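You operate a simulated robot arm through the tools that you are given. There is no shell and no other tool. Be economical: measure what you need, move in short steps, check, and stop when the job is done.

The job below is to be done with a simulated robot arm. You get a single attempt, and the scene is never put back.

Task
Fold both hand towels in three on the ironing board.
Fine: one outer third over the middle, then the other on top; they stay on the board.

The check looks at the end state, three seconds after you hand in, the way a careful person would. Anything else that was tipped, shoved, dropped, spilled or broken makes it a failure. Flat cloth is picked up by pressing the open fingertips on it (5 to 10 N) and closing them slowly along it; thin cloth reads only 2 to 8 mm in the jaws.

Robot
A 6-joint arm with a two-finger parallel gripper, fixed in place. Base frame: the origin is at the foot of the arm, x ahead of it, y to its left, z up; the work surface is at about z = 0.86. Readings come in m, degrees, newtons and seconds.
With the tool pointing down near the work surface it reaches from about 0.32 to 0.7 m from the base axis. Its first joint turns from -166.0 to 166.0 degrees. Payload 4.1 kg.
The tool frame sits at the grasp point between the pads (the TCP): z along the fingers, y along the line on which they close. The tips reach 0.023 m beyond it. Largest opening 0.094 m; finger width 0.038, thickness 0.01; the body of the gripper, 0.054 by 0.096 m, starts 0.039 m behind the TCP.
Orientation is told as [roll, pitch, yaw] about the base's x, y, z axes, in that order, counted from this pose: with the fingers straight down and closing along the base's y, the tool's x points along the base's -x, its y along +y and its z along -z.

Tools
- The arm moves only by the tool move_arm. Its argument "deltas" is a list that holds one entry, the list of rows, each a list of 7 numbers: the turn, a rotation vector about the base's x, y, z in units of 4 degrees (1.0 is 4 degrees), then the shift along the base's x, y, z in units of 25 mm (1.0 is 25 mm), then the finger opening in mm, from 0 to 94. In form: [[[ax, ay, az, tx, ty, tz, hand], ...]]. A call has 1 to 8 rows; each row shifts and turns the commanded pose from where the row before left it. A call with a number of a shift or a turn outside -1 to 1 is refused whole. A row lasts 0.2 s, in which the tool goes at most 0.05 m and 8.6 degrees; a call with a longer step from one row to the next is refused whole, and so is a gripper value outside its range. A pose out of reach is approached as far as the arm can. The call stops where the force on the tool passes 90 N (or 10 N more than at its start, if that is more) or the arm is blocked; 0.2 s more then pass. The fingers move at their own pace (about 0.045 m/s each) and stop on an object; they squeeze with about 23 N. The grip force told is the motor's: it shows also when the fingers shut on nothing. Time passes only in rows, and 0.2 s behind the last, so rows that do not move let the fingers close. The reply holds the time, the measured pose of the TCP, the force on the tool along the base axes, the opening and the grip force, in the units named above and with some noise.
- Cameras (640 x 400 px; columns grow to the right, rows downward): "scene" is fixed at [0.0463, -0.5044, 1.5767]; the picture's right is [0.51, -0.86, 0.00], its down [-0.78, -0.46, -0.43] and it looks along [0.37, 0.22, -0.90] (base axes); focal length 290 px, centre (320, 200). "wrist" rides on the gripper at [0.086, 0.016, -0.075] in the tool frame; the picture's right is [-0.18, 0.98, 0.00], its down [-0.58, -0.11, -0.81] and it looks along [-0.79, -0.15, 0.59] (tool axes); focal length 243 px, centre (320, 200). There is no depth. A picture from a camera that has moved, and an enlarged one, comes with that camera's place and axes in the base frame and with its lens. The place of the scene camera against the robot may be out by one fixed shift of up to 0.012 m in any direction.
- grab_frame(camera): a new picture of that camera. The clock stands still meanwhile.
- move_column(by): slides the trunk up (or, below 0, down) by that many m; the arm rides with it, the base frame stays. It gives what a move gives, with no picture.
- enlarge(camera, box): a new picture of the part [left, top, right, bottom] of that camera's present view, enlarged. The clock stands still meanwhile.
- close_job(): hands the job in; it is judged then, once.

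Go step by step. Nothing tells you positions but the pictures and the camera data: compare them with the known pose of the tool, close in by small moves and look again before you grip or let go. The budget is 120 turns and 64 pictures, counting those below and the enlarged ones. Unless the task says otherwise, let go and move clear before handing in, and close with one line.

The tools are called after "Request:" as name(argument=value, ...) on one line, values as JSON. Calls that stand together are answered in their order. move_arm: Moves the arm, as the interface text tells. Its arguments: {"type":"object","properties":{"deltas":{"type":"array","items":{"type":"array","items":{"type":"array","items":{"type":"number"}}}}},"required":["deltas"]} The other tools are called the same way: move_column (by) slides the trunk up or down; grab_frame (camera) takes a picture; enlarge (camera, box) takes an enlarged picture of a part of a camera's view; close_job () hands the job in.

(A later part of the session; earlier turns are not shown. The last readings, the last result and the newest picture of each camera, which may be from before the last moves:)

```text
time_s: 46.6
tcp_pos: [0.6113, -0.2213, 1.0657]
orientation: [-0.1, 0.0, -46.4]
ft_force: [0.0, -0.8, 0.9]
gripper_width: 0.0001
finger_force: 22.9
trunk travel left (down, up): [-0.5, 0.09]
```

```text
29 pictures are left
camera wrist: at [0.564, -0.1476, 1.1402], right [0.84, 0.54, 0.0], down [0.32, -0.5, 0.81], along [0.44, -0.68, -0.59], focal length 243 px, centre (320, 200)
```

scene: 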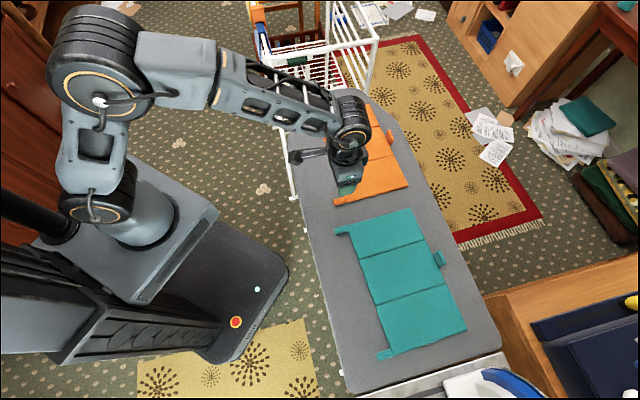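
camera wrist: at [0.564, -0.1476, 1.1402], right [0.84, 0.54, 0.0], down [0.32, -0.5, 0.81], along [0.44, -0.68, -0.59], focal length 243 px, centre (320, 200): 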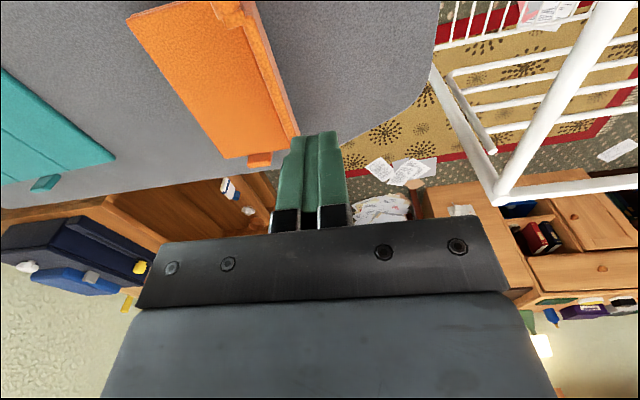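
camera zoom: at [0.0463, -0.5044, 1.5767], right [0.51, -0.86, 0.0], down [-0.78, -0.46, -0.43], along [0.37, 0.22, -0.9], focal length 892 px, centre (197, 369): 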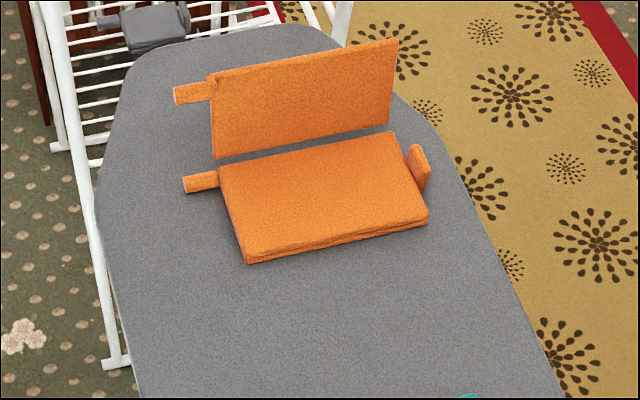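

Clear of the panel by about 25 mm. I'll lower on the outer side and sweep it over.

Request:
move_arm(deltas=[[[0, 0, 0, 0.28, 0.28, -0.9, 0], [0, 0, 0, 0, 0, -0.9, 0], [0, 0, 0, 0, 0, -0.9, 0], [0, 0, 0, 0, 0, -0.9, 0], [0, 0, 0, 0, 0, -0.9, 0]]])

Request:
move_arm(deltas=[[[0, 0, 0, -0.437, -0.411, 0, 0], [0, 0, 0, -0.437, -0.411, 0, 0], [0, 0, 0, -0.437, -0.411, 0, 0], [0, 0, 0, -0.437, -0.411, 0, 0], [0, 0, 0, -0.437, -0.411, 0, 0], [0, 0, 0, -0.437, -0.411, 0, 0]]])

Request:
enlarge(camera="scene", box=[290, 80, 430, 210])

```text
time_s: 47.8
tcp_pos: [0.6174, -0.215, 0.9522]
orientation: [-0.1, 0.0, -46.5]
ft_force: [0.7, 0.0, 0.3]
gripper_width: 0.0
finger_force: 23.0
trunk travel left (down, up): [-0.5, 0.09]
```

```text
time_s: 49.2
tcp_pos: [0.5538, -0.2754, 0.9543]
orientation: [-0.1, 0.1, -46.5]
ft_force: [0.0, 0.1, -0.5]
gripper_width: 0.0
finger_force: 23.3
trunk travel left (down, up): [-0.5, 0.09]
```

```text
3.08 times, centred on (360, 145) of scene
camera zoom: at [0.0463, -0.5044, 1.5767], right [0.51, -0.86, 0.0], down [-0.78, -0.46, -0.43], along [0.37, 0.22, -0.9], focal length 892 px, centre (197, 369)
```

zoom: 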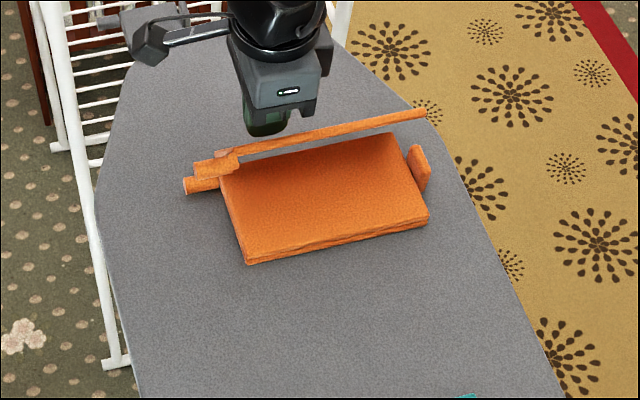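

The panel is past vertical and following well. I'll carry on and bring it down onto the fold.

Request:
move_arm(deltas=[[[0, 0, 0, -0.437, -0.411, 0, 0], [0, 0, 0, -0.437, -0.411, 0, 0], [0, 0, 0, -0.291, -0.274, -0.15, 0], [0, 0, 0, -0.291, -0.274, -0.3, 0], [0, 0, 0, -0.291, -0.274, -0.35, 0], [0, 0, 0, -0.146, -0.137, -0.35, 0], [0, 0, 0, 0, 0, -0.2, 0]]])

Request:
enlarge(camera="scene", box=[290, 80, 430, 210])

```text
time_s: 50.8
tcp_pos: [0.5049, -0.3211, 0.918]
orientation: [-0.1, -0.1, -46.5]
ft_force: [-0.5, -1.0, -1.2]
gripper_width: 0.0001
finger_force: 23.6
trunk travel left (down, up): [-0.5, 0.09]
```

```text
3.08 times, centred on (360, 145) of scene
camera zoom: at [0.0463, -0.5044, 1.5767], right [0.51, -0.86, 0.0], down [-0.78, -0.46, -0.43], along [0.37, 0.22, -0.9], focal length 892 px, centre (197, 369)
```

zoom: 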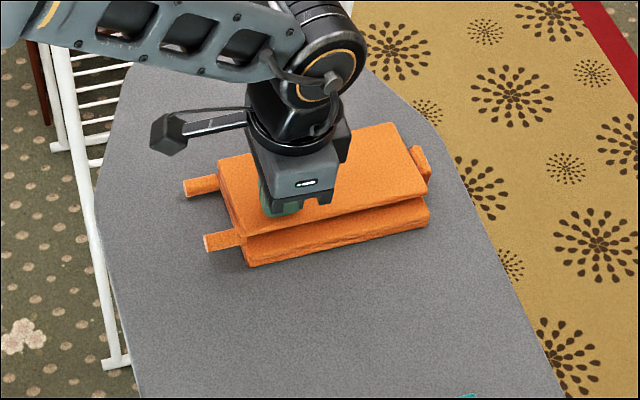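

Nearly down. I'll press until I feel it.

Request:
move_arm(deltas=[[[0, 0, 0, 0, 0, -0.15, 0], [0, 0, 0, 0, 0, -0.15, 0], [0, 0, 0, 0, 0, -0.1, 0], [0, 0, 0, 0, 0, 0, 0]]])

```text
time_s: 51.8
tcp_pos: [0.5046, -0.3209, 0.912]
orientation: [0.0, -0.3, -46.5]
ft_force: [-2.0, 0.0, 20.5]
gripper_width: 0.0001
finger_force: 22.9
trunk travel left (down, up): [-0.5, 0.09]
```

Orange is folded in three and pressed down. I'll lift and move to the upper teal tab, near (0.292, -0.424), turning to about -43.5°.

Request:
move_arm(deltas=[[[0, 0, 0, 0, 0, 0.9, 0], [0, 0, 0, 0, 0, 0.9, 20], [0, 0, 0, 0, 0, 0.9, 40], [0, 0, 0.75, -0.9, -0.3, 0.5, 44], [0, 0, 0, -0.95, -0.4, 0, 44], [0, 0, 0, -0.95, -0.4, 0, 44], [0, 0, 0, -0.95, -0.4, 0, 44], [0, 0, 0, -0.95, -0.4, 0, 44]]])

Request:
move_arm(deltas=[[[0, 0, 0, -0.95, -0.5, 0, 44], [0, 0, 0, -0.95, -0.5, 0, 44], [0, 0, 0, -0.95, -0.5, 0, 44], [0, 0, 0, -0.95, -0.4, 0, 44], [0, 0, 0, 0, 0, 0, 44]]])

Request:
grab_frame(camera="wrist")

Request:
enlarge(camera="scene", box=[290, 80, 490, 205])

```text
time_s: 53.6
tcp_pos: [0.386, -0.3663, 0.9898]
orientation: [0.0, 0.0, -43.5]
ft_force: [-0.8, 0.6, 0.5]
gripper_width: 0.0441
finger_force: 0.1
trunk travel left (down, up): [-0.5, 0.09]
```

```text
time_s: 54.8
tcp_pos: [0.2928, -0.4152, 0.9892]
orientation: [-0.1, 0.0, -43.4]
ft_force: [0.0, -1.2, 1.2]
gripper_width: 0.0442
finger_force: 0.1
trunk travel left (down, up): [-0.5, 0.09]
```

```text
26 pictures are left
camera wrist: at [0.2413, -0.3448, 1.0632], right [0.81, 0.59, 0.0], down [0.35, -0.48, 0.81], along [0.47, -0.65, -0.59], focal length 243 px, centre (320, 200)
```

wrist: 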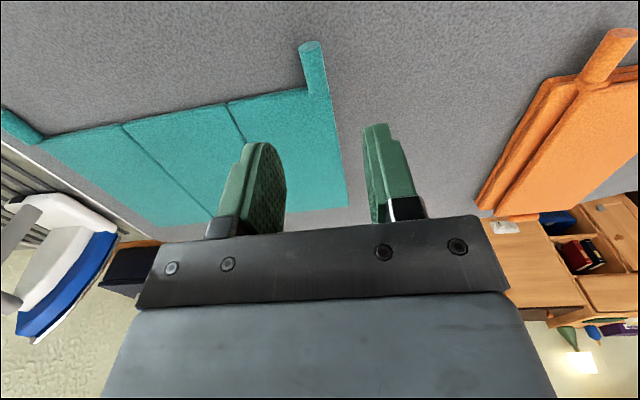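

```text
3.20 times, centred on (390, 142) of scene
camera zoom: at [0.0463, -0.5044, 1.5767], right [0.51, -0.86, 0.0], down [-0.78, -0.46, -0.43], along [0.37, 0.22, -0.9], focal length 927 px, centre (96, 384)
```

zoom: 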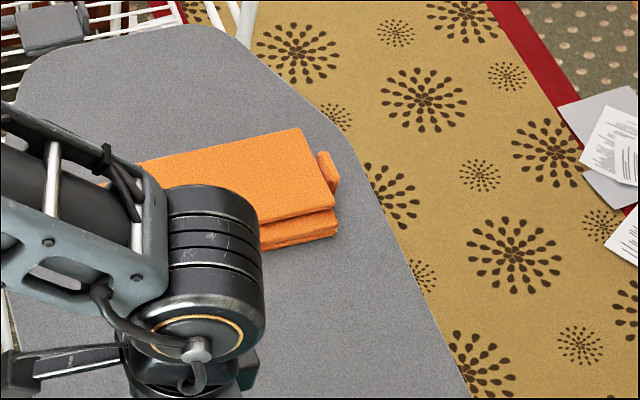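

The teal tab runs from about (0.280, -0.410) to (0.306, -0.438), nicely in line with the jaws. I'll shift slightly and descend onto it, then close.

Request:
move_arm(deltas=[[[0, 0, 0, -0.25, -0.05, -0.8, 40], [0, 0, 0, 0, 0, -0.8, 40], [0, 0, 0, 0, 0, -0.8, 40], [0, 0, 0, 0, 0, -0.8, 40], [0, 0, 0, 0, 0, -0.6, 40], [0, 0, 0, 0, 0, -0.4, 40], [0, 0, 0, 0, 0, 0, 40]]])

Request:
move_arm(deltas=[[[0, 0, 0, 0, 0, 0, 30], [0, 0, 0, 0, 0, 0, 20], [0, 0, 0, 0, 0, 0, 12], [0, 0, 0, 0, 0, 0, 5], [0, 0, 0, 0, 0, 0, 0], [0, 0, 0, 0, 0, 0, 0]]])

Request:
grab_frame(camera="wrist")

```text
time_s: 56.4
tcp_pos: [0.2862, -0.4182, 0.8836]
orientation: [-0.2, 0.1, -43.5]
ft_force: [0.7, -0.3, -0.1]
gripper_width: 0.0402
finger_force: 0.1
trunk travel left (down, up): [-0.5, 0.09]
```

```text
time_s: 57.8
tcp_pos: [0.2859, -0.4159, 0.8838]
orientation: [-0.1, -0.1, -43.6]
ft_force: [1.5, 0.8, -0.1]
gripper_width: 0.0157
finger_force: 22.9
trunk travel left (down, up): [-0.5, 0.09]
```

```text
24 pictures are left
camera wrist: at [0.235, -0.3459, 0.9585], right [0.81, 0.59, 0.0], down [0.35, -0.48, 0.81], along [0.47, -0.65, -0.59], focal length 243 px, centre (320, 200)
```

wrist: 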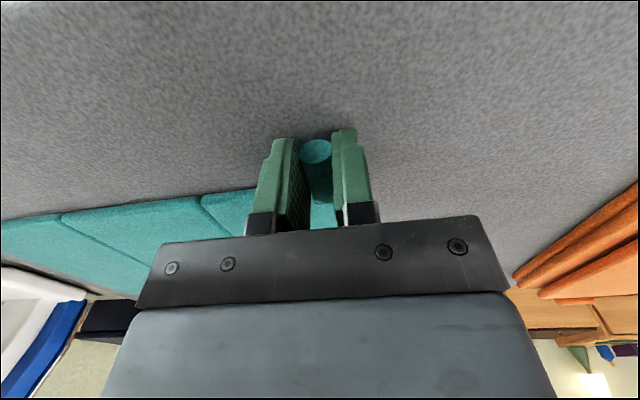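

The teal tab is gripped (15.7 mm). I'll swing it up toward the middle with matching tilt.

Request:
move_arm(deltas=[[[0.725, -0.688, 0, -0.035, -0.037, 0.2565, 0], [0.725, -0.688, 0, -0.047, -0.05, 0.252, 0], [0.725, -0.688, 0, -0.059, -0.062, 0.247, 0], [0.725, -0.688, 0, -0.071, -0.075, 0.24, 0], [0.725, -0.688, 0, -0.083, -0.087, 0.232, 0], [0.725, -0.688, 0, -0.093, -0.098, 0.2235, 0], [0.725, -0.688, 0, -0.104, -0.109, 0.2135, 0], [0.725, -0.688, 0, -0.114, -0.12, 0.2025, 0]]])

Request:
enlarge(camera="scene", box=[320, 195, 500, 375])

```text
time_s: 59.6
tcp_pos: [0.2707, -0.4324, 0.931]
orientation: [32.0, -0.1, -43.5]
ft_force: [0.3, -0.4, 0.4]
gripper_width: 0.0158
finger_force: 22.9
trunk travel left (down, up): [-0.5, 0.09]
```

```text
2.22 times, centred on (410, 285) of scene
camera zoom: at [0.0463, -0.5044, 1.5767], right [0.51, -0.86, 0.0], down [-0.78, -0.46, -0.43], along [0.37, 0.22, -0.9], focal length 644 px, centre (120, 11)
```

zoom: 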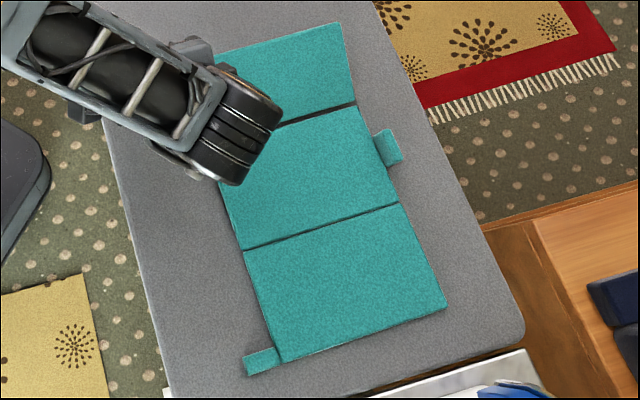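

Lifting well. Continuing.

Request:
move_arm(deltas=[[[0.725, -0.688, 0, -0.123, -0.13, 0.19, 0], [0.725, -0.688, 0, -0.132, -0.139, 0.1775, 0], [0.725, -0.688, 0, -0.14, -0.148, 0.1635, 0], [0.725, -0.688, 0, -0.148, -0.156, 0.149, 0], [0.725, -0.688, 0, -0.154, -0.163, 0.134, 0], [0.725, -0.688, 0, -0.16, -0.169, 0.1175, 0], [0.725, -0.688, 0, -0.166, -0.175, 0.101, 0], [0.725, -0.688, 0, -0.17, -0.179, 0.084, 0]]])

Request:
enlarge(camera="scene", box=[320, 195, 500, 375])

```text
time_s: 61.4
tcp_pos: [0.2415, -0.4643, 0.9592]
orientation: [63.9, 0.1, -43.5]
ft_force: [-0.2, -0.7, -0.9]
gripper_width: 0.0153
finger_force: 23.0
trunk travel left (down, up): [-0.5, 0.09]
```

```text
2.22 times, centred on (410, 285) of scene
camera zoom: at [0.0463, -0.5044, 1.5767], right [0.51, -0.86, 0.0], down [-0.78, -0.46, -0.43], along [0.37, 0.22, -0.9], focal length 644 px, centre (120, 11)
```

zoom: 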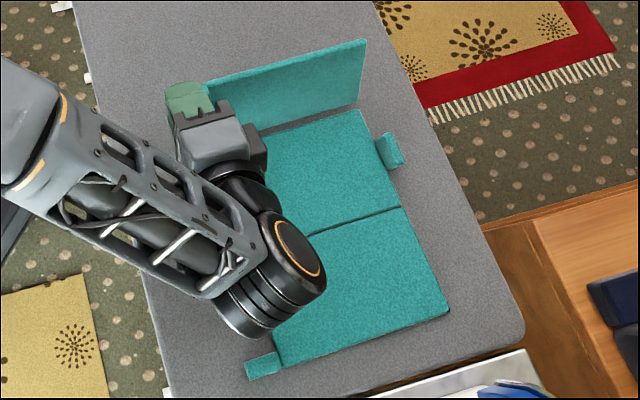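

About 64° with no strain. Three more steps, then release sideways.

Request:
move_arm(deltas=[[[0.725, -0.688, 0, -0.174, -0.183, 0.067, 0], [0.725, -0.688, 0, -0.177, -0.186, 0.049, 0], [0.725, -0.688, 0, -0.179, -0.188, 0.031, 0]]])

Request:
move_arm(deltas=[[[0, 0, 0, 0, 0, 0, 24], [0, 0, 0, 0, 0, 0, 28], [0, 0, 0, -0.725, 0.688, 0, 28], [0, 0, 0, -0.725, 0.688, 0, 28], [0, 0, 0, -0.725, 0.688, 0, 28]]])

Request:
enlarge(camera="scene", box=[320, 195, 500, 375])

```text
time_s: 62.2
tcp_pos: [0.2277, -0.4787, 0.9628]
orientation: [75.8, 0.1, -43.5]
ft_force: [0.6, -0.9, 0.5]
gripper_width: 0.0157
finger_force: 23.3
trunk travel left (down, up): [-0.5, 0.09]
```

```text
time_s: 63.4
tcp_pos: [0.173, -0.4256, 0.9633]
orientation: [75.9, 0.0, -43.6]
ft_force: [0.8, 0.0, -0.4]
gripper_width: 0.0278
finger_force: 0.0
trunk travel left (down, up): [-0.5, 0.09]
```

```text
2.22 times, centred on (410, 285) of scene
camera zoom: at [0.0463, -0.5044, 1.5767], right [0.51, -0.86, 0.0], down [-0.78, -0.46, -0.43], along [0.37, 0.22, -0.9], focal length 644 px, centre (120, 11)
```

zoom: 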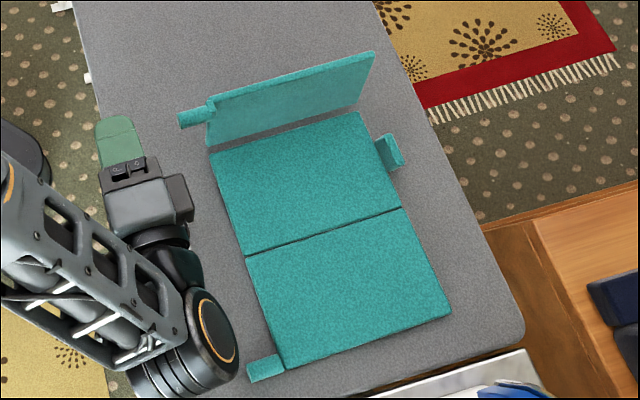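

The panel stands at about 77°. I'll raise, turn upright and go round to its outer side.

Request:
move_arm(deltas=[[[-0.725, 0.688, 0, -0.1, 0.1, 0.6, 10], [-0.725, 0.688, 0, 0, 0, 0.7, 0], [-0.725, 0.688, 0, 0, 0, 0.7, 0], [-0.725, 0.688, 0, 0, 0, 0.7, 0], [-0.725, 0.688, 0, 0, 0, 0.7, 0], [-0.725, 0.688, 0, 0.2, 0.1, 0.7, 0], [-0.725, 0.688, 0, 0.3, 0.1, 0, 0], [-0.725, 0.688, 0, 0.4, 0, 0, 0]]])

Request:
move_arm(deltas=[[[-0.725, 0.688, 0, 0.6, 0, 0, 0], [-0.725, 0.688, 0, 0.6, 0, 0, 0], [-0.725, 0.688, 0, 0.6, -0.1, 0, 0], [-0.725, 0.688, 0, 0.6, -0.2, 0, 0], [-0.725, 0.688, 0, 0.6, -0.2, 0, 0], [-0.725, 0.688, 0, 0.6, -0.3, 0, 0], [-0.725, 0.688, 0, 0.6, -0.3, 0, 0], [-0.725, 0.688, 0, 0.5, -0.3, 0, 0]]])

Request:
move_arm(deltas=[[[-0.725, 0.688, 0, 0.2, -0.3, 0, 0], [-0.725, 0.688, 0, 0, -0.3, 0, 0], [-0.7, 0.66, 0, 0, -0.3, 0, 0]]])

Request:
grab_frame(camera="wrist")

```text
time_s: 65.2
tcp_pos: [0.1934, -0.4189, 1.064]
orientation: [43.7, 0.1, -43.5]
ft_force: [-0.4, -0.6, 0.1]
gripper_width: 0.0
finger_force: 23.5
trunk travel left (down, up): [-0.5, 0.09]
```

```text
time_s: 67.0
tcp_pos: [0.313, -0.4535, 1.0639]
orientation: [11.9, -0.1, -43.6]
ft_force: [0.2, 0.5, 0.2]
gripper_width: 0.0001
finger_force: 22.7
trunk travel left (down, up): [-0.5, 0.09]
```

```text
time_s: 67.8
tcp_pos: [0.3169, -0.4774, 1.0655]
orientation: [0.0, 0.1, -43.4]
ft_force: [-0.5, 0.1, -0.6]
gripper_width: 0.0002
finger_force: 23.0
trunk travel left (down, up): [-0.5, 0.09]
```

```text
20 pictures are left
camera wrist: at [0.2649, -0.4057, 1.1395], right [0.81, 0.59, 0.0], down [0.35, -0.48, 0.81], along [0.47, -0.65, -0.59], focal length 243 px, centre (320, 200)
```

wrist: 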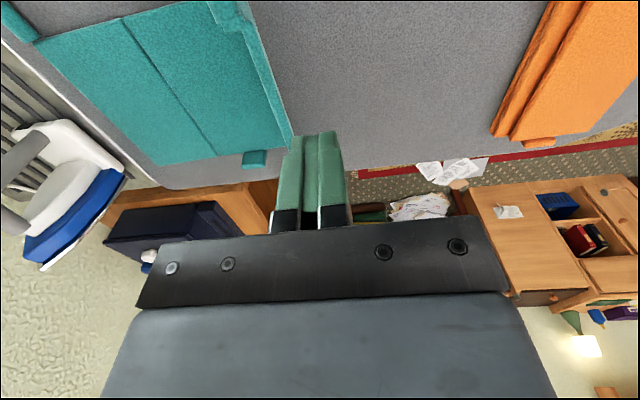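

Same picture as with orange: the panel's top edge is clear of the fingers. I'll lower and sweep it over.

Request:
move_arm(deltas=[[[0, 0, 0, 0, 0, -0.92, 0], [0, 0, 0, 0, 0, -0.92, 0], [0, 0, 0, 0, 0, -0.92, 0], [0, 0, 0, 0, 0, -0.92, 0], [0, 0, 0, 0, 0, -0.92, 0]]])

Request:
move_arm(deltas=[[[0, 0, 0, -0.413, -0.435, 0, 0], [0, 0, 0, -0.413, -0.435, 0, 0], [0, 0, 0, -0.413, -0.435, 0, 0], [0, 0, 0, -0.413, -0.435, 0, 0], [0, 0, 0, -0.413, -0.435, 0, 0], [0, 0, 0, -0.413, -0.435, 0, 0], [0, 0, 0, -0.413, -0.435, 0, 0]]])

Request:
move_arm(deltas=[[[0, 0, 0, -0.275, -0.29, -0.15, 0], [0, 0, 0, -0.275, -0.29, -0.3, 0], [0, 0, 0, -0.275, -0.29, -0.4, 0], [0, 0, 0, -0.138, -0.145, -0.4, 0], [0, 0, 0, 0, 0, -0.3, 0]]])

Request:
enlarge(camera="scene", box=[320, 195, 500, 375])

```text
time_s: 69.0
tcp_pos: [0.3158, -0.4759, 0.9492]
orientation: [0.2, -0.1, -43.5]
ft_force: [0.0, 0.2, 0.0]
gripper_width: 0.0
finger_force: 22.9
trunk travel left (down, up): [-0.5, 0.09]
```

```text
time_s: 70.6
tcp_pos: [0.2443, -0.5543, 0.9501]
orientation: [0.1, 0.0, -43.5]
ft_force: [0.8, 0.6, 0.9]
gripper_width: 0.0
finger_force: 22.8
trunk travel left (down, up): [-0.5, 0.09]
```

```text
time_s: 71.8
tcp_pos: [0.2191, -0.5772, 0.9117]
orientation: [-0.1, -0.1, -43.5]
ft_force: [-0.4, 0.9, 4.3]
gripper_width: 0.0003
finger_force: 23.3
trunk travel left (down, up): [-0.5, 0.09]
```

```text
2.22 times, centred on (410, 285) of scene
camera zoom: at [0.0463, -0.5044, 1.5767], right [0.51, -0.86, 0.0], down [-0.78, -0.46, -0.43], along [0.37, 0.22, -0.9], focal length 644 px, centre (120, 11)
```

zoom: 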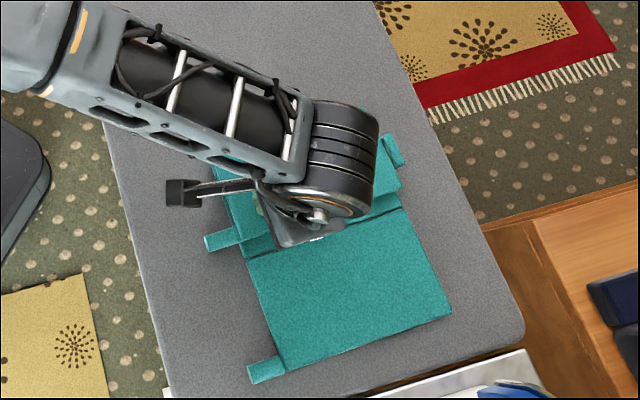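

The teal first third is over. I'll press it flat, then lift and go to the lower teal tab, near (0.076, -0.651).

Request:
move_arm(deltas=[[[0, 0, 0, 0, 0, -0.15, 0], [0, 0, 0, 0, 0, -0.15, 0], [0, 0, 0, 0, 0, -0.12, 0], [0, 0, 0, 0, 0, 0, 0]]])

Request:
move_arm(deltas=[[[0, 0, 0, 0, 0, 0.9, 0], [0, 0, 0, 0, 0, 0.9, 20], [0, 0, 0, 0, 0, 0.9, 40], [0, 0, 0, -0.6, 0, 0.9, 44], [0, 0, 0, -0.9, 0, 0, 44], [0, 0, 0, -0.9, -0.4, 0, 44], [0, 0, 0, -0.9, -0.5, 0, 44], [0, 0, 0, -0.9, -0.5, 0, 44]]])

Request:
move_arm(deltas=[[[0, 0, 0, -0.9, -0.5, 0, 44], [0, 0, 0, -0.8, -0.5, 0, 44], [0, 0, 0, 0, 0, 0, 44]]])

Request:
grab_frame(camera="wrist")

```text
time_s: 72.8
tcp_pos: [0.2206, -0.5784, 0.9114]
orientation: [-0.5, -1.0, -43.5]
ft_force: [-1.8, 3.1, 61.5]
gripper_width: 0.0003
finger_force: 23.2
trunk travel left (down, up): [-0.5, 0.09]
```

```text
time_s: 74.6
tcp_pos: [0.1152, -0.6132, 0.9928]
orientation: [0.1, 0.0, -43.6]
ft_force: [-0.3, -1.0, -0.2]
gripper_width: 0.044
finger_force: 0.0
trunk travel left (down, up): [-0.5, 0.09]
```

```text
time_s: 75.4
tcp_pos: [0.0722, -0.6386, 0.991]
orientation: [0.1, 0.0, -43.5]
ft_force: [0.0, 0.6, -0.4]
gripper_width: 0.0439
finger_force: 0.1
trunk travel left (down, up): [-0.5, 0.09]
```

```text
18 pictures are left
camera wrist: at [0.0207, -0.5686, 1.0653], right [0.81, 0.59, 0.0], down [0.35, -0.48, 0.81], along [0.47, -0.65, -0.59], focal length 243 px, centre (320, 200)
```

wrist: 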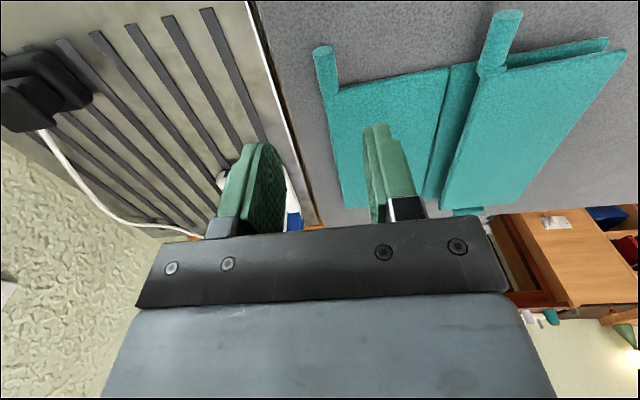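

The folded teal third stopped a bit higher than the orange one did, so I'll look closely before going on.

Request:
enlarge(camera="scene", box=[330, 210, 450, 330])

Request:
enlarge(camera="wrist", box=[300, 0, 640, 220])

```text
3.33 times, centred on (390, 270) of scene
camera zoom: at [0.0463, -0.5044, 1.5767], right [0.51, -0.86, 0.0], down [-0.78, -0.46, -0.43], along [0.37, 0.22, -0.9], focal length 966 px, centre (87, -33)
```

zoom: 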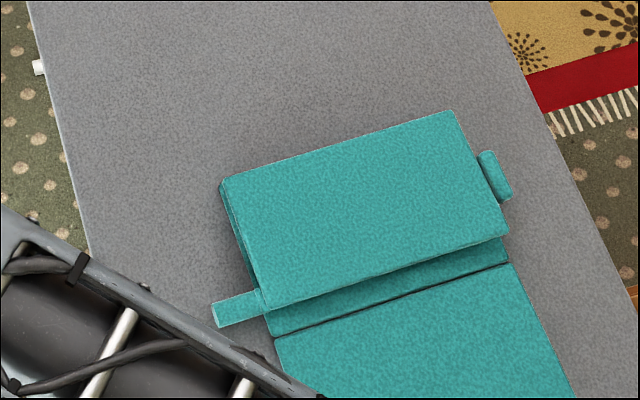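

```text
1.82 times, centred on (470, 110) of wrist
camera zoom: at [0.0207, -0.5686, 1.0653], right [0.81, 0.59, 0.0], down [0.35, -0.48, 0.81], along [0.47, -0.65, -0.59], focal length 441 px, centre (47, 364)
```

zoom: 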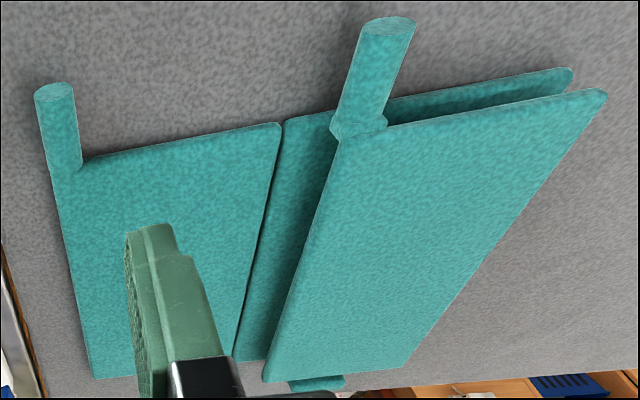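

The teal third that I folded first hovers one layer too high: its crease is made for the top layer, like orange's upper one. I'll reopen it and fold the lower third first. The roll is now near (0.158, -0.554) at z≈0.883.

Request:
move_arm(deltas=[[[0, 0, 0, 0.8, 0.9, 0, 40], [0, 0, 0, 0.8, 0.9, 0, 40], [0, 0, 0, 0.8, 0.9, 0, 40], [0, 0, 0, 0.87, 0.85, 0, 40], [0, 0, 0, 0, 0, -0.9, 40], [0, 0, 0, 0, 0, -0.9, 40], [0, 0, 0, 0, 0, -0.7, 40], [0, 0, 0, 0, 0, 0, 40]]])

Request:
grab_frame(camera="wrist")

```text
time_s: 77.2
tcp_pos: [0.1537, -0.5493, 0.9273]
orientation: [0.1, 0.1, -43.4]
ft_force: [0.1, 0.6, -0.1]
gripper_width: 0.0399
finger_force: 0.1
trunk travel left (down, up): [-0.5, 0.09]
```

```text
15 pictures are left
camera wrist: at [0.103, -0.4786, 1.0019], right [0.81, 0.59, 0.0], down [0.35, -0.48, 0.81], along [0.47, -0.65, -0.59], focal length 243 px, centre (320, 200)
```

wrist: 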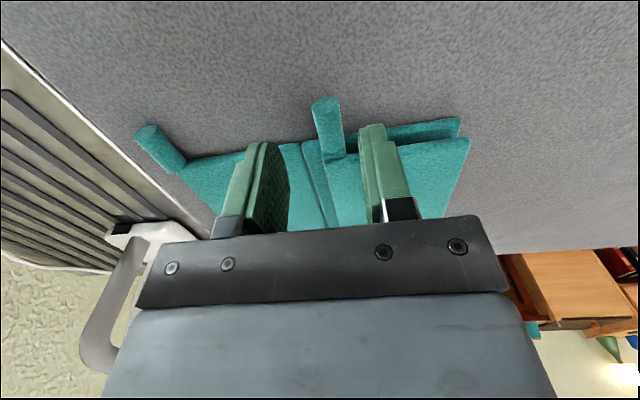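

I'll nudge into line, go down and grip.

Request:
move_arm(deltas=[[[0, 0, 0, 0, 0.22, -0.4, 40], [0, 0, 0, 0, 0, -0.4, 40], [0, 0, 0, 0, 0, -0.36, 40], [0, 0, 0, 0, 0, 0, 28], [0, 0, 0, 0, 0, 0, 18], [0, 0, 0, 0, 0, 0, 8], [0, 0, 0, 0, 0, 0, 0], [0, 0, 0, 0, 0, 0, 0]]])

```text
time_s: 79.0
tcp_pos: [0.1551, -0.5435, 0.8988]
orientation: [0.2, 0.0, -43.6]
ft_force: [1.1, 0.1, -0.3]
gripper_width: 0.0156
finger_force: 22.7
trunk travel left (down, up): [-0.5, 0.09]
```

Gripped. I'll swing it back open along the mirrored arc.

Request:
move_arm(deltas=[[[-0.725, 0.688, 0, 0.035, 0.037, 0.2565, 0], [-0.725, 0.688, 0, 0.047, 0.05, 0.252, 0], [-0.725, 0.688, 0, 0.059, 0.062, 0.247, 0], [-0.725, 0.688, 0, 0.071, 0.075, 0.24, 0], [-0.725, 0.688, 0, 0.083, 0.087, 0.232, 0], [-0.725, 0.688, 0, 0.093, 0.098, 0.2235, 0], [-0.725, 0.688, 0, 0.104, 0.109, 0.2135, 0], [-0.725, 0.688, 0, 0.114, 0.12, 0.2025, 0]]])

Request:
move_arm(deltas=[[[-0.725, 0.688, 0, 0.123, 0.13, 0.19, 0], [-0.725, 0.688, 0, 0.132, 0.139, 0.1775, 0], [-0.725, 0.688, 0, 0.14, 0.148, 0.1635, 0], [-0.725, 0.688, 0, 0.148, 0.156, 0.149, 0], [-0.725, 0.688, 0, 0.154, 0.163, 0.134, 0], [-0.725, 0.688, 0, 0.16, 0.169, 0.1175, 0], [-0.725, 0.688, 0, 0.166, 0.175, 0.101, 0], [-0.725, 0.688, 0, 0.17, 0.179, 0.084, 0]]])

Request:
enlarge(camera="scene", box=[320, 195, 500, 375])

```text
time_s: 80.8
tcp_pos: [0.17, -0.527, 0.9456]
orientation: [-32.0, -0.1, -43.5]
ft_force: [0.3, 0.8, -0.3]
gripper_width: 0.0155
finger_force: 22.8
trunk travel left (down, up): [-0.5, 0.09]
```

```text
time_s: 82.6
tcp_pos: [0.1992, -0.4953, 0.9725]
orientation: [-63.9, 0.0, -43.4]
ft_force: [-1.0, 1.0, -0.7]
gripper_width: 0.0156
finger_force: 23.3
trunk travel left (down, up): [-0.5, 0.09]
```

```text
2.22 times, centred on (410, 285) of scene
camera zoom: at [0.0463, -0.5044, 1.5767], right [0.51, -0.86, 0.0], down [-0.78, -0.46, -0.43], along [0.37, 0.22, -0.9], focal length 644 px, centre (120, 11)
```

zoom: 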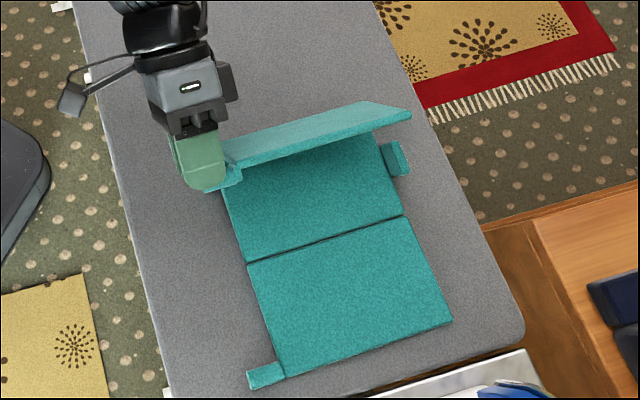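

Opening well. Three more steps, then release, slide off, and come back upright on the inner side to push it flat again.

Request:
move_arm(deltas=[[[-0.725, 0.688, 0, 0.174, 0.183, 0.067, 0], [-0.725, 0.688, 0, 0.177, 0.186, 0.049, 0], [-0.725, 0.688, 0, 0.179, 0.188, 0.031, 0]]])

Request:
move_arm(deltas=[[[0, 0, 0, 0, 0, 0, 24], [0, 0, 0, 0, 0, 0, 28], [0, 0, 0, -0.725, 0.688, 0, 28], [0, 0, 0, -0.725, 0.688, 0, 28], [0, 0, 0, -0.725, 0.688, 0, 28]]])

Request:
move_arm(deltas=[[[0.725, -0.688, 0, -0.1, 0.1, 0.6, 10], [0.725, -0.688, 0, 0, 0, 0.6, 0], [0.725, -0.688, 0, 0, 0, 0.7, 0], [0.725, -0.688, 0, 0, 0, 0.7, 0], [0.725, -0.688, 0, 0, -0.1, 0.6, 0], [0.725, -0.688, 0, 0, -0.2, 0.6, 0], [0.725, -0.688, 0, 0, -0.4, 0, 0], [0.725, -0.688, 0, 0, -0.5, 0, 0]]])

Request:
move_arm(deltas=[[[0.725, -0.688, 0, 0, -0.6, 0, 0], [0.725, -0.688, 0, 0, -0.7, 0, 0], [0.725, -0.688, 0, 0, -0.7, 0, 0], [0.725, -0.688, 0, 0.1, -0.7, 0, 0], [0.725, -0.688, 0, 0.2, -0.7, 0, 0], [0.725, -0.688, 0, 0.3, -0.7, 0, 0], [0.725, -0.688, 0, 0.3, -0.7, 0, 0], [0.725, -0.688, 0, 0.3, -0.6, 0, 0]]])

Request:
move_arm(deltas=[[[0.725, -0.688, 0, 0.3, -0.2, 0, 0], [0.725, -0.688, 0, 0.3, 0, 0, 0], [0.7, -0.66, 0, 0.1, 0, 0, 0]]])

Request:
enlarge(camera="scene", box=[320, 195, 500, 375])

```text
time_s: 83.4
tcp_pos: [0.2127, -0.4819, 0.9776]
orientation: [-75.9, 0.0, -43.4]
ft_force: [0.1, 0.3, -1.7]
gripper_width: 0.0154
finger_force: 23.5
trunk travel left (down, up): [-0.5, 0.09]
```

```text
time_s: 84.6
tcp_pos: [0.1579, -0.4311, 0.9776]
orientation: [-75.9, -0.1, -43.5]
ft_force: [-0.6, -1.1, -0.2]
gripper_width: 0.0281
finger_force: 0.0
trunk travel left (down, up): [-0.5, 0.09]
```

```text
time_s: 86.4
tcp_pos: [0.1563, -0.4599, 1.0723]
orientation: [-43.8, -0.1, -43.5]
ft_force: [0.0, 0.1, 0.5]
gripper_width: 0.0003
finger_force: 23.1
trunk travel left (down, up): [-0.5, 0.09]
```

```text
time_s: 88.2
tcp_pos: [0.1862, -0.5948, 1.0717]
orientation: [-11.8, 0.0, -43.5]
ft_force: [1.0, -0.4, -0.1]
gripper_width: 0.0003
finger_force: 22.9
trunk travel left (down, up): [-0.5, 0.09]
```

```text
time_s: 89.0
tcp_pos: [0.2039, -0.5992, 1.0717]
orientation: [-0.1, 0.1, -43.5]
ft_force: [0.5, 0.0, 0.2]
gripper_width: 0.0
finger_force: 22.6
trunk travel left (down, up): [-0.5, 0.09]
```

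```text
2.22 times, centred on (410, 285) of scene
camera zoom: at [0.0463, -0.5044, 1.5767], right [0.51, -0.86, 0.0], down [-0.78, -0.46, -0.43], along [0.37, 0.22, -0.9], focal length 644 px, centre (120, 11)
```

zoom: 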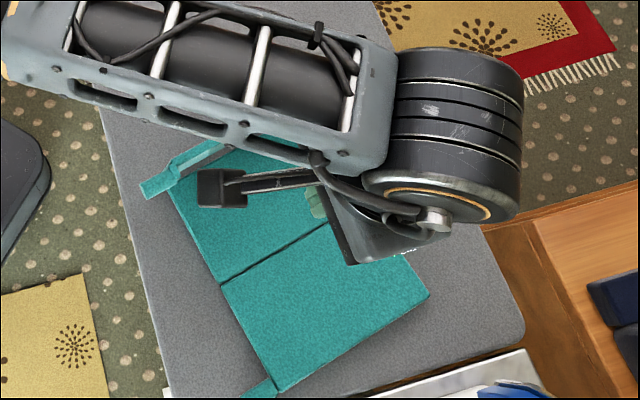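

The towel was dragged and turned by about 10° when the fingers slid off; it is still on the board. I'll turn the tool to match (-34.5°) and look before pushing.

Request:
move_arm(deltas=[[[0, 0, 0.75, -0.2, -0.25, 0, 0], [0, 0, 0.75, -0.2, -0.2, 0, 0], [0, 0, 0.75, 0, 0, 0, 0]]])

Request:
grab_frame(camera="wrist")

```text
time_s: 89.8
tcp_pos: [0.193, -0.6097, 1.0719]
orientation: [-0.1, 0.1, -34.5]
ft_force: [0.7, 0.2, -0.3]
gripper_width: 0.0
finger_force: 22.9
trunk travel left (down, up): [-0.5, 0.09]
```

```text
12 pictures are left
camera wrist: at [0.1311, -0.5478, 1.1467], right [0.71, 0.71, 0.0], down [0.42, -0.42, 0.81], along [0.57, -0.57, -0.59], focal length 243 px, centre (320, 200)
```

wrist: 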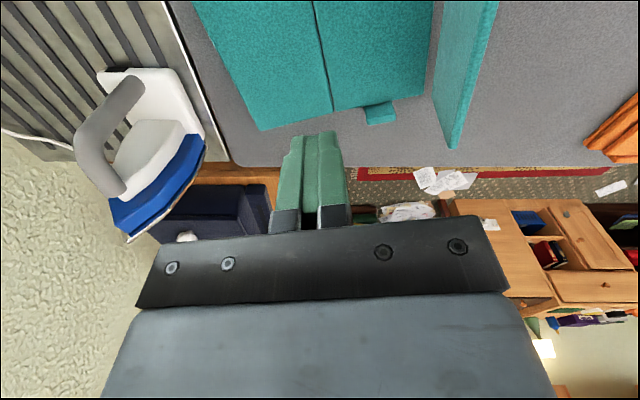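

The panel is standing and I'm on its inner side. I'll lower and sweep it outward to lie flat.

Request:
move_arm(deltas=[[[0, 0, 0, 0, 0, -0.96, 0], [0, 0, 0, 0, 0, -0.96, 0], [0, 0, 0, 0, 0, -0.96, 0], [0, 0, 0, 0, 0, -0.96, 0], [0, 0, 0, 0, 0, -0.96, 0]]])

Request:
move_arm(deltas=[[[0, 0, 0, 0.345, 0.502, 0, 0], [0, 0, 0, 0.345, 0.502, 0, 0], [0, 0, 0, 0.345, 0.502, 0, 0], [0, 0, 0, 0.345, 0.502, 0, 0], [0, 0, 0, 0.345, 0.502, 0, 0], [0, 0, 0, 0.345, 0.502, 0, 0], [0, 0, 0, 0.345, 0.502, 0, 0], [0, 0, 0, 0.345, 0.502, 0, 0]]])

Request:
move_arm(deltas=[[[0, 0, 0, 0.226, 0.33, -0.2, 0], [0, 0, 0, 0.226, 0.33, -0.35, 0], [0, 0, 0, 0.226, 0.33, -0.45, 0], [0, 0, 0, 0.113, 0.165, -0.5, 0], [0, 0, 0, 0, 0, -0.4, 0], [0, 0, 0, 0, 0, -0.2, 0]]])

```text
time_s: 91.0
tcp_pos: [0.1938, -0.609, 0.9522]
orientation: [-0.1, -0.1, -34.5]
ft_force: [0.5, -0.2, 0.0]
gripper_width: 0.0
finger_force: 22.4
trunk travel left (down, up): [-0.5, 0.09]
```

```text
time_s: 92.8
tcp_pos: [0.2626, -0.508, 0.9536]
orientation: [-0.1, 0.1, -34.6]
ft_force: [-0.3, 0.5, 1.3]
gripper_width: 0.0
finger_force: 22.7
trunk travel left (down, up): [-0.5, 0.09]
```

```text
time_s: 94.2
tcp_pos: [0.2818, -0.4795, 0.9]
orientation: [-0.2, 0.0, -34.5]
ft_force: [-0.3, 0.8, -0.5]
gripper_width: 0.0
finger_force: 22.7
trunk travel left (down, up): [-0.5, 0.09]
```

Pressing a little further, then I'll lift and go to the lower teal tab, which I take to be near (0.05, -0.648).

Request:
move_arm(deltas=[[[0, 0, 0, 0, 0, -0.15, 0], [0, 0, 0, 0, 0, -0.1, 0], [0, 0, 0, 0, 0, 0.5, 0], [0, 0, 0, 0, 0, 0.9, 20], [0, 0, 0, 0, 0, 0.9, 40], [0, 0, 0, 0, 0, 0.9, 40], [0, 0, 0, 0, 0, 0.9, 40]]])

Request:
move_arm(deltas=[[[0, 0, 0, -0.95, -0.6, 0, 40], [0, 0, 0, -0.95, -0.6, 0, 40], [0, 0, 0, -0.95, -0.65, 0, 40], [0, 0, 0, -0.95, -0.65, 0, 40], [0, 0, 0, -0.95, -0.65, 0, 40], [0, 0, 0, -0.95, -0.65, 0, 40], [0, 0, 0, -0.95, -0.65, 0, 40], [0, 0, 0, -0.95, -0.65, 0, 40]]])

Request:
move_arm(deltas=[[[0, 0, 0, -0.95, -0.7, 0, 40], [0, 0, 0, -0.93, -0.7, 0, 40], [0, 0, 0, 0, 0, 0, 40]]])

Request:
grab_frame(camera="wrist")

```text
time_s: 95.8
tcp_pos: [0.2817, -0.4805, 0.997]
orientation: [-0.1, 0.0, -34.5]
ft_force: [1.2, -0.5, 0.7]
gripper_width: 0.0401
finger_force: 0.1
trunk travel left (down, up): [-0.5, 0.09]
```

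```text
time_s: 97.6
tcp_pos: [0.0897, -0.6074, 0.9951]
orientation: [-0.1, 0.0, -34.4]
ft_force: [-0.4, 0.1, -0.5]
gripper_width: 0.0403
finger_force: 0.1
trunk travel left (down, up): [-0.5, 0.09]
```

```text
time_s: 98.4
tcp_pos: [0.0446, -0.6425, 0.9961]
orientation: [0.0, 0.0, -34.6]
ft_force: [0.0, 0.0, -0.3]
gripper_width: 0.04
finger_force: 0.1
trunk travel left (down, up): [-0.5, 0.09]
```

```text
11 pictures are left
camera wrist: at [-0.0175, -0.5808, 1.071], right [0.71, 0.71, 0.0], down [0.42, -0.42, 0.81], along [0.57, -0.57, -0.59], focal length 243 px, centre (320, 200)
```

wrist: 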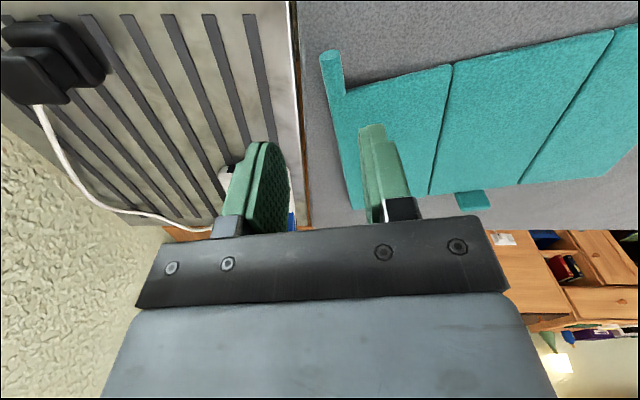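

The teal is flat again. The lower tab runs from about (0.048, -0.638), and the board edge is close by, so I'll narrow the jaws to 28 mm, shift and descend part-way to check.

Request:
move_arm(deltas=[[[0, 0, 0.1, 0.5, 0.02, 0, 28], [0, 0, 0, 0, 0, -0.8, 28], [0, 0, 0, 0, 0, -0.8, 28], [0, 0, 0, 0, 0, -0.8, 28], [0, 0, 0, 0, 0, -0.6, 28], [0, 0, 0, 0, 0, 0, 28]]])

Request:
grab_frame(camera="wrist")

```text
time_s: 99.8
tcp_pos: [0.0585, -0.6421, 0.9209]
orientation: [0.0, 0.0, -34.1]
ft_force: [-0.4, -0.8, 0.2]
gripper_width: 0.0279
finger_force: 0.1
trunk travel left (down, up): [-0.5, 0.09]
```

```text
10 pictures are left
camera wrist: at [-0.0051, -0.5805, 0.9949], right [0.7, 0.71, 0.0], down [0.42, -0.42, 0.81], along [0.57, -0.57, -0.59], focal length 243 px, centre (320, 200)
```

wrist: 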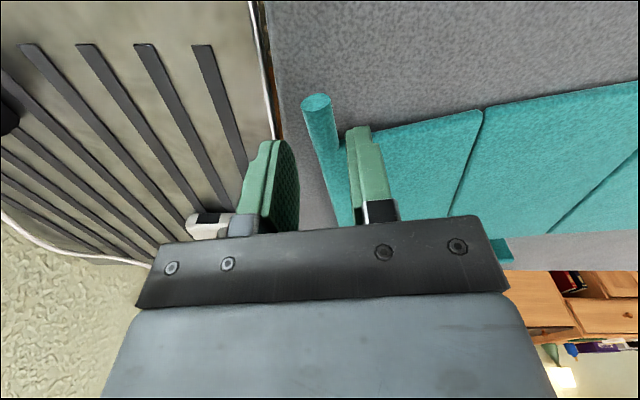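

Aligned to within about a millimetre. I'll descend and grip.

Request:
move_arm(deltas=[[[0, 0, 0, 0, 0, -0.5, 28], [0, 0, 0, 0, 0, -0.5, 28], [0, 0, 0, 0, 0, -0.42, 28], [0, 0, 0, 0, 0, 0, 28], [0, 0, 0, 0, 0, 0, 20], [0, 0, 0, 0, 0, 0, 10], [0, 0, 0, 0, 0, 0, 0], [0, 0, 0, 0, 0, 0, 0]]])

```text
time_s: 101.6
tcp_pos: [0.0569, -0.6414, 0.8857]
orientation: [-0.2, 0.0, -34.2]
ft_force: [-1.3, 0.7, 0.1]
gripper_width: 0.0158
finger_force: 23.6
trunk travel left (down, up): [-0.5, 0.09]
```

Gripped (15.8 mm). I'll swing the lower third up toward the middle.

Request:
move_arm(deltas=[[[-0.829, 0.56, 0, 0.029, 0.042, 0.264, 0], [-0.829, 0.56, 0, 0.039, 0.058, 0.26, 0], [-0.829, 0.56, 0, 0.049, 0.072, 0.254, 0], [-0.829, 0.56, 0, 0.059, 0.087, 0.247, 0], [-0.829, 0.56, 0, 0.068, 0.101, 0.239, 0], [-0.829, 0.56, 0, 0.077, 0.114, 0.23, 0], [-0.829, 0.56, 0, 0.086, 0.128, 0.22, 0], [-0.829, 0.56, 0, 0.095, 0.14, 0.209, 0]]])

Request:
move_arm(deltas=[[[-0.829, 0.56, 0, 0.102, 0.152, 0.197, 0], [-0.829, 0.56, 0, 0.11, 0.162, 0.183, 0], [-0.829, 0.56, 0, 0.116, 0.172, 0.169, 0], [-0.829, 0.56, 0, 0.123, 0.182, 0.154, 0], [-0.829, 0.56, 0, 0.129, 0.191, 0.138, 0], [-0.829, 0.56, 0, 0.134, 0.198, 0.122, 0], [-0.829, 0.56, 0, 0.138, 0.205, 0.105, 0], [-0.829, 0.56, 0, 0.142, 0.21, 0.087, 0]]])

Request:
move_arm(deltas=[[[-0.829, 0.56, 0, 0.145, 0.215, 0.069, 0], [-0.829, 0.56, 0, 0.147, 0.218, 0.051, 0], [-0.829, 0.56, 0, 0.149, 0.22, 0.033, 0]]])

Request:
enlarge(camera="scene", box=[320, 195, 500, 375])

```text
time_s: 103.4
tcp_pos: [0.07, -0.6228, 0.9332]
orientation: [-32.2, -0.2, -34.1]
ft_force: [0.0, 1.7, -0.6]
gripper_width: 0.0156
finger_force: 22.9
trunk travel left (down, up): [-0.5, 0.09]
```

```text
time_s: 105.2
tcp_pos: [0.094, -0.586, 0.9626]
orientation: [-64.2, -0.2, -34.0]
ft_force: [-1.0, -0.8, 2.2]
gripper_width: 0.0153
finger_force: 22.9
trunk travel left (down, up): [-0.5, 0.09]
```

```text
time_s: 106.0
tcp_pos: [0.1057, -0.5696, 0.9665]
orientation: [-76.4, -0.2, -34.0]
ft_force: [-1.0, -2.1, 6.7]
gripper_width: 0.0155
finger_force: 22.9
trunk travel left (down, up): [-0.5, 0.09]
```

```text
2.22 times, centred on (410, 285) of scene
camera zoom: at [0.0463, -0.5044, 1.5767], right [0.51, -0.86, 0.0], down [-0.78, -0.46, -0.43], along [0.37, 0.22, -0.9], focal length 644 px, centre (120, 11)
```

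zoom: 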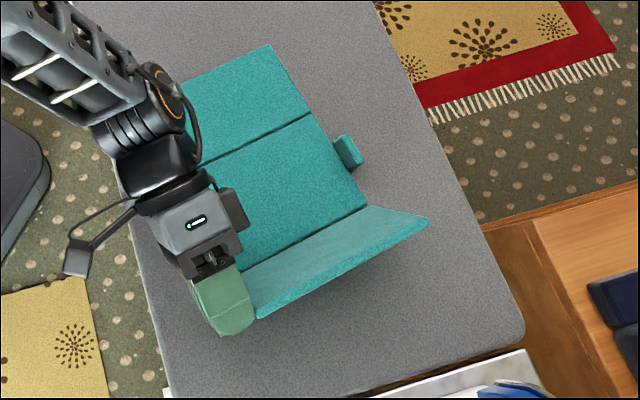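

The lower third stands at about 75°. This time I'll open wider before slipping off sideways, and check.

Request:
move_arm(deltas=[[[0, 0, 0, 0, 0, 0, 30], [0, 0, 0, 0, 0, 0, 44], [0, 0, 0, 0, 0, 0, 44], [0, 0, 0, -0.6, 0.405, 0, 44], [0, 0, 0, -0.829, 0.56, 0, 44], [0, 0, 0, -0.829, 0.56, 0, 44], [0, 0, 0, -0.829, 0.56, 0, 44]]])

Request:
enlarge(camera="scene", box=[320, 195, 500, 375])

```text
time_s: 107.6
tcp_pos: [0.0283, -0.5166, 0.9671]
orientation: [-76.2, 0.0, -34.0]
ft_force: [-0.2, -0.5, 0.0]
gripper_width: 0.0438
finger_force: 0.1
trunk travel left (down, up): [-0.5, 0.09]
```

```text
2.22 times, centred on (410, 285) of scene
camera zoom: at [0.0463, -0.5044, 1.5767], right [0.51, -0.86, 0.0], down [-0.78, -0.46, -0.43], along [0.37, 0.22, -0.9], focal length 644 px, centre (120, 11)
```

zoom: 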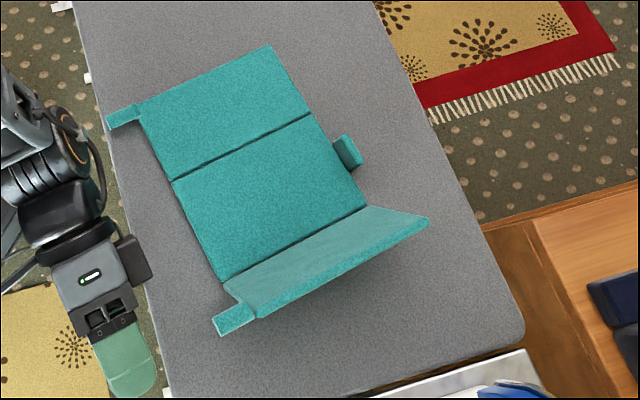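

Clean release. I'll rise well above before crossing, turn upright and come to the outer side near (0.122, -0.651).

Request:
move_arm(deltas=[[[0.829, -0.56, 0, -0.2, 0.14, 0.7, 20], [0.829, -0.56, 0, 0, 0, 0.9, 0], [0.829, -0.56, 0, 0, 0, 0.9, 0], [0.829, -0.56, 0, 0, 0, 0.9, 0], [0.829, -0.56, 0, 0, 0, 0.9, 0], [0.829, -0.56, 0, 0, 0, 0.9, 0], [0.829, -0.56, 0, 0, 0, 0.9, 0], [0.829, -0.56, 0, 0, 0, 0.9, 0]]])

Request:
move_arm(deltas=[[[0.829, -0.56, 0, 0, -0.4, 0, 0], [0.829, -0.56, 0, 0, -0.6, 0, 0], [0.829, -0.56, 0, 0, -0.7, 0, 0], [0.829, -0.56, 0, 0.3, -0.7, 0, 0], [0.829, -0.56, 0, 0.4, -0.7, 0, 0], [0.829, -0.56, 0, 0.5, -0.7, 0, 0], [0.829, -0.56, 0, 0.5, -0.7, 0, 0], [0.829, -0.56, 0, 0.5, -0.5, 0, 0]]])

Request:
move_arm(deltas=[[[0.829, -0.56, 0, 0.6, -0.2, 0, 0], [0.829, -0.56, 0, 0.6, -0.2, 0, 0], [0.829, -0.56, 0, 0.55, -0.14, 0, 0], [0, 0, 0, 0, 0, 0, 0]]])

Request:
grab_frame(camera="wrist")

```text
time_s: 109.4
tcp_pos: [0.0239, -0.5139, 1.1418]
orientation: [-44.2, -0.1, -34.0]
ft_force: [-0.2, 0.9, 0.1]
gripper_width: 0.0
finger_force: 23.1
trunk travel left (down, up): [-0.5, 0.09]
```

```text
time_s: 111.2
tcp_pos: [0.0794, -0.6338, 1.1381]
orientation: [-12.1, 0.0, -34.1]
ft_force: [0.4, 0.4, -0.2]
gripper_width: 0.0
finger_force: 23.4
out of reach, approached as far as the arm can: row 8
trunk travel left (down, up): [-0.5, 0.09]
```

```text
time_s: 112.2
tcp_pos: [0.1201, -0.608, 1.1246]
orientation: [0.0, 0.0, -34.2]
ft_force: [0.1, -0.4, -0.4]
gripper_width: 0.0002
finger_force: 22.7
out of reach, approached as far as the arm can: row 1, 2, 3
trunk travel left (down, up): [-0.5, 0.09]
```

```text
7 pictures are left
camera wrist: at [0.0574, -0.5468, 1.199], right [0.7, 0.71, 0.0], down [0.42, -0.42, 0.81], along [0.57, -0.57, -0.59], focal length 243 px, centre (320, 200)
```

wrist: 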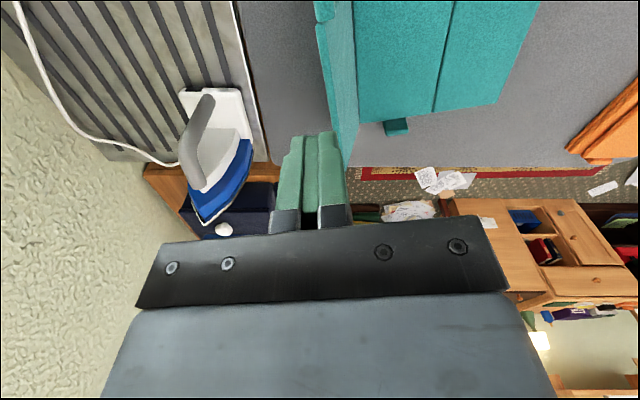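

Reach is limited up high, so I'll come down a bit first and see where the tool settles.

Request:
move_arm(deltas=[[[0, 0, 0, 0, 0, -0.8, 0], [0, 0, 0, 0, 0, -0.8, 0], [0, 0, 0, 0, 0, -0.8, 0], [0, 0, 0, 0, 0, 0, 0]]])

```text
time_s: 113.2
tcp_pos: [0.1201, -0.6083, 1.0641]
orientation: [-0.1, 0.0, -34.1]
ft_force: [-0.6, 0.4, 0.0]
gripper_width: 0.0
finger_force: 23.1
trunk travel left (down, up): [-0.5, 0.09]
```

I'll move out to the start point beyond the panel.

Request:
move_arm(deltas=[[[0, 0, 0, 0, -0.6, 0, 0], [0, 0, 0, 0.05, -0.6, 0, 0], [0, 0, 0, 0, -0.55, -0.2, 0], [0, 0, 0, 0, 0, 0, 0]]])

Request:
grab_frame(camera="wrist")

```text
time_s: 114.2
tcp_pos: [0.1196, -0.629, 1.0608]
orientation: [0.1, 0.0, -34.1]
ft_force: [0.2, 0.1, 0.2]
gripper_width: 0.0002
finger_force: 22.7
out of reach, approached as far as the arm can: row 2, 3
trunk travel left (down, up): [-0.5, 0.09]
```

```text
6 pictures are left
camera wrist: at [0.0571, -0.5677, 1.134], right [0.7, 0.71, 0.0], down [0.42, -0.42, 0.81], along [0.57, -0.57, -0.59], focal length 243 px, centre (320, 200)
```

wrist: 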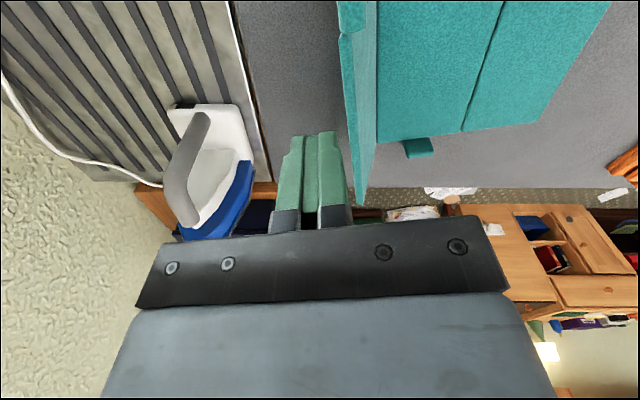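

The fingers are about 1 cm clear outside the panel's top edge. I'll lower a bit, back off further out, and then go down.

Request:
move_arm(deltas=[[[0, 0, 0, 0, 0, -0.8, 0], [0, 0, 0, 0, 0, -0.8, 0], [0, 0, 0, -0.22, -0.33, 0, 0], [0, 0, 0, -0.22, -0.33, 0, 0], [0, 0, 0, 0, 0, 0, 0]]])

```text
time_s: 115.4
tcp_pos: [0.1073, -0.6376, 1.0185]
orientation: [-0.1, 0.0, -34.1]
ft_force: [-0.3, -0.6, 0.3]
gripper_width: 0.0
finger_force: 23.0
out of reach, approached as far as the arm can: row 4
trunk travel left (down, up): [-0.5, 0.09]
```

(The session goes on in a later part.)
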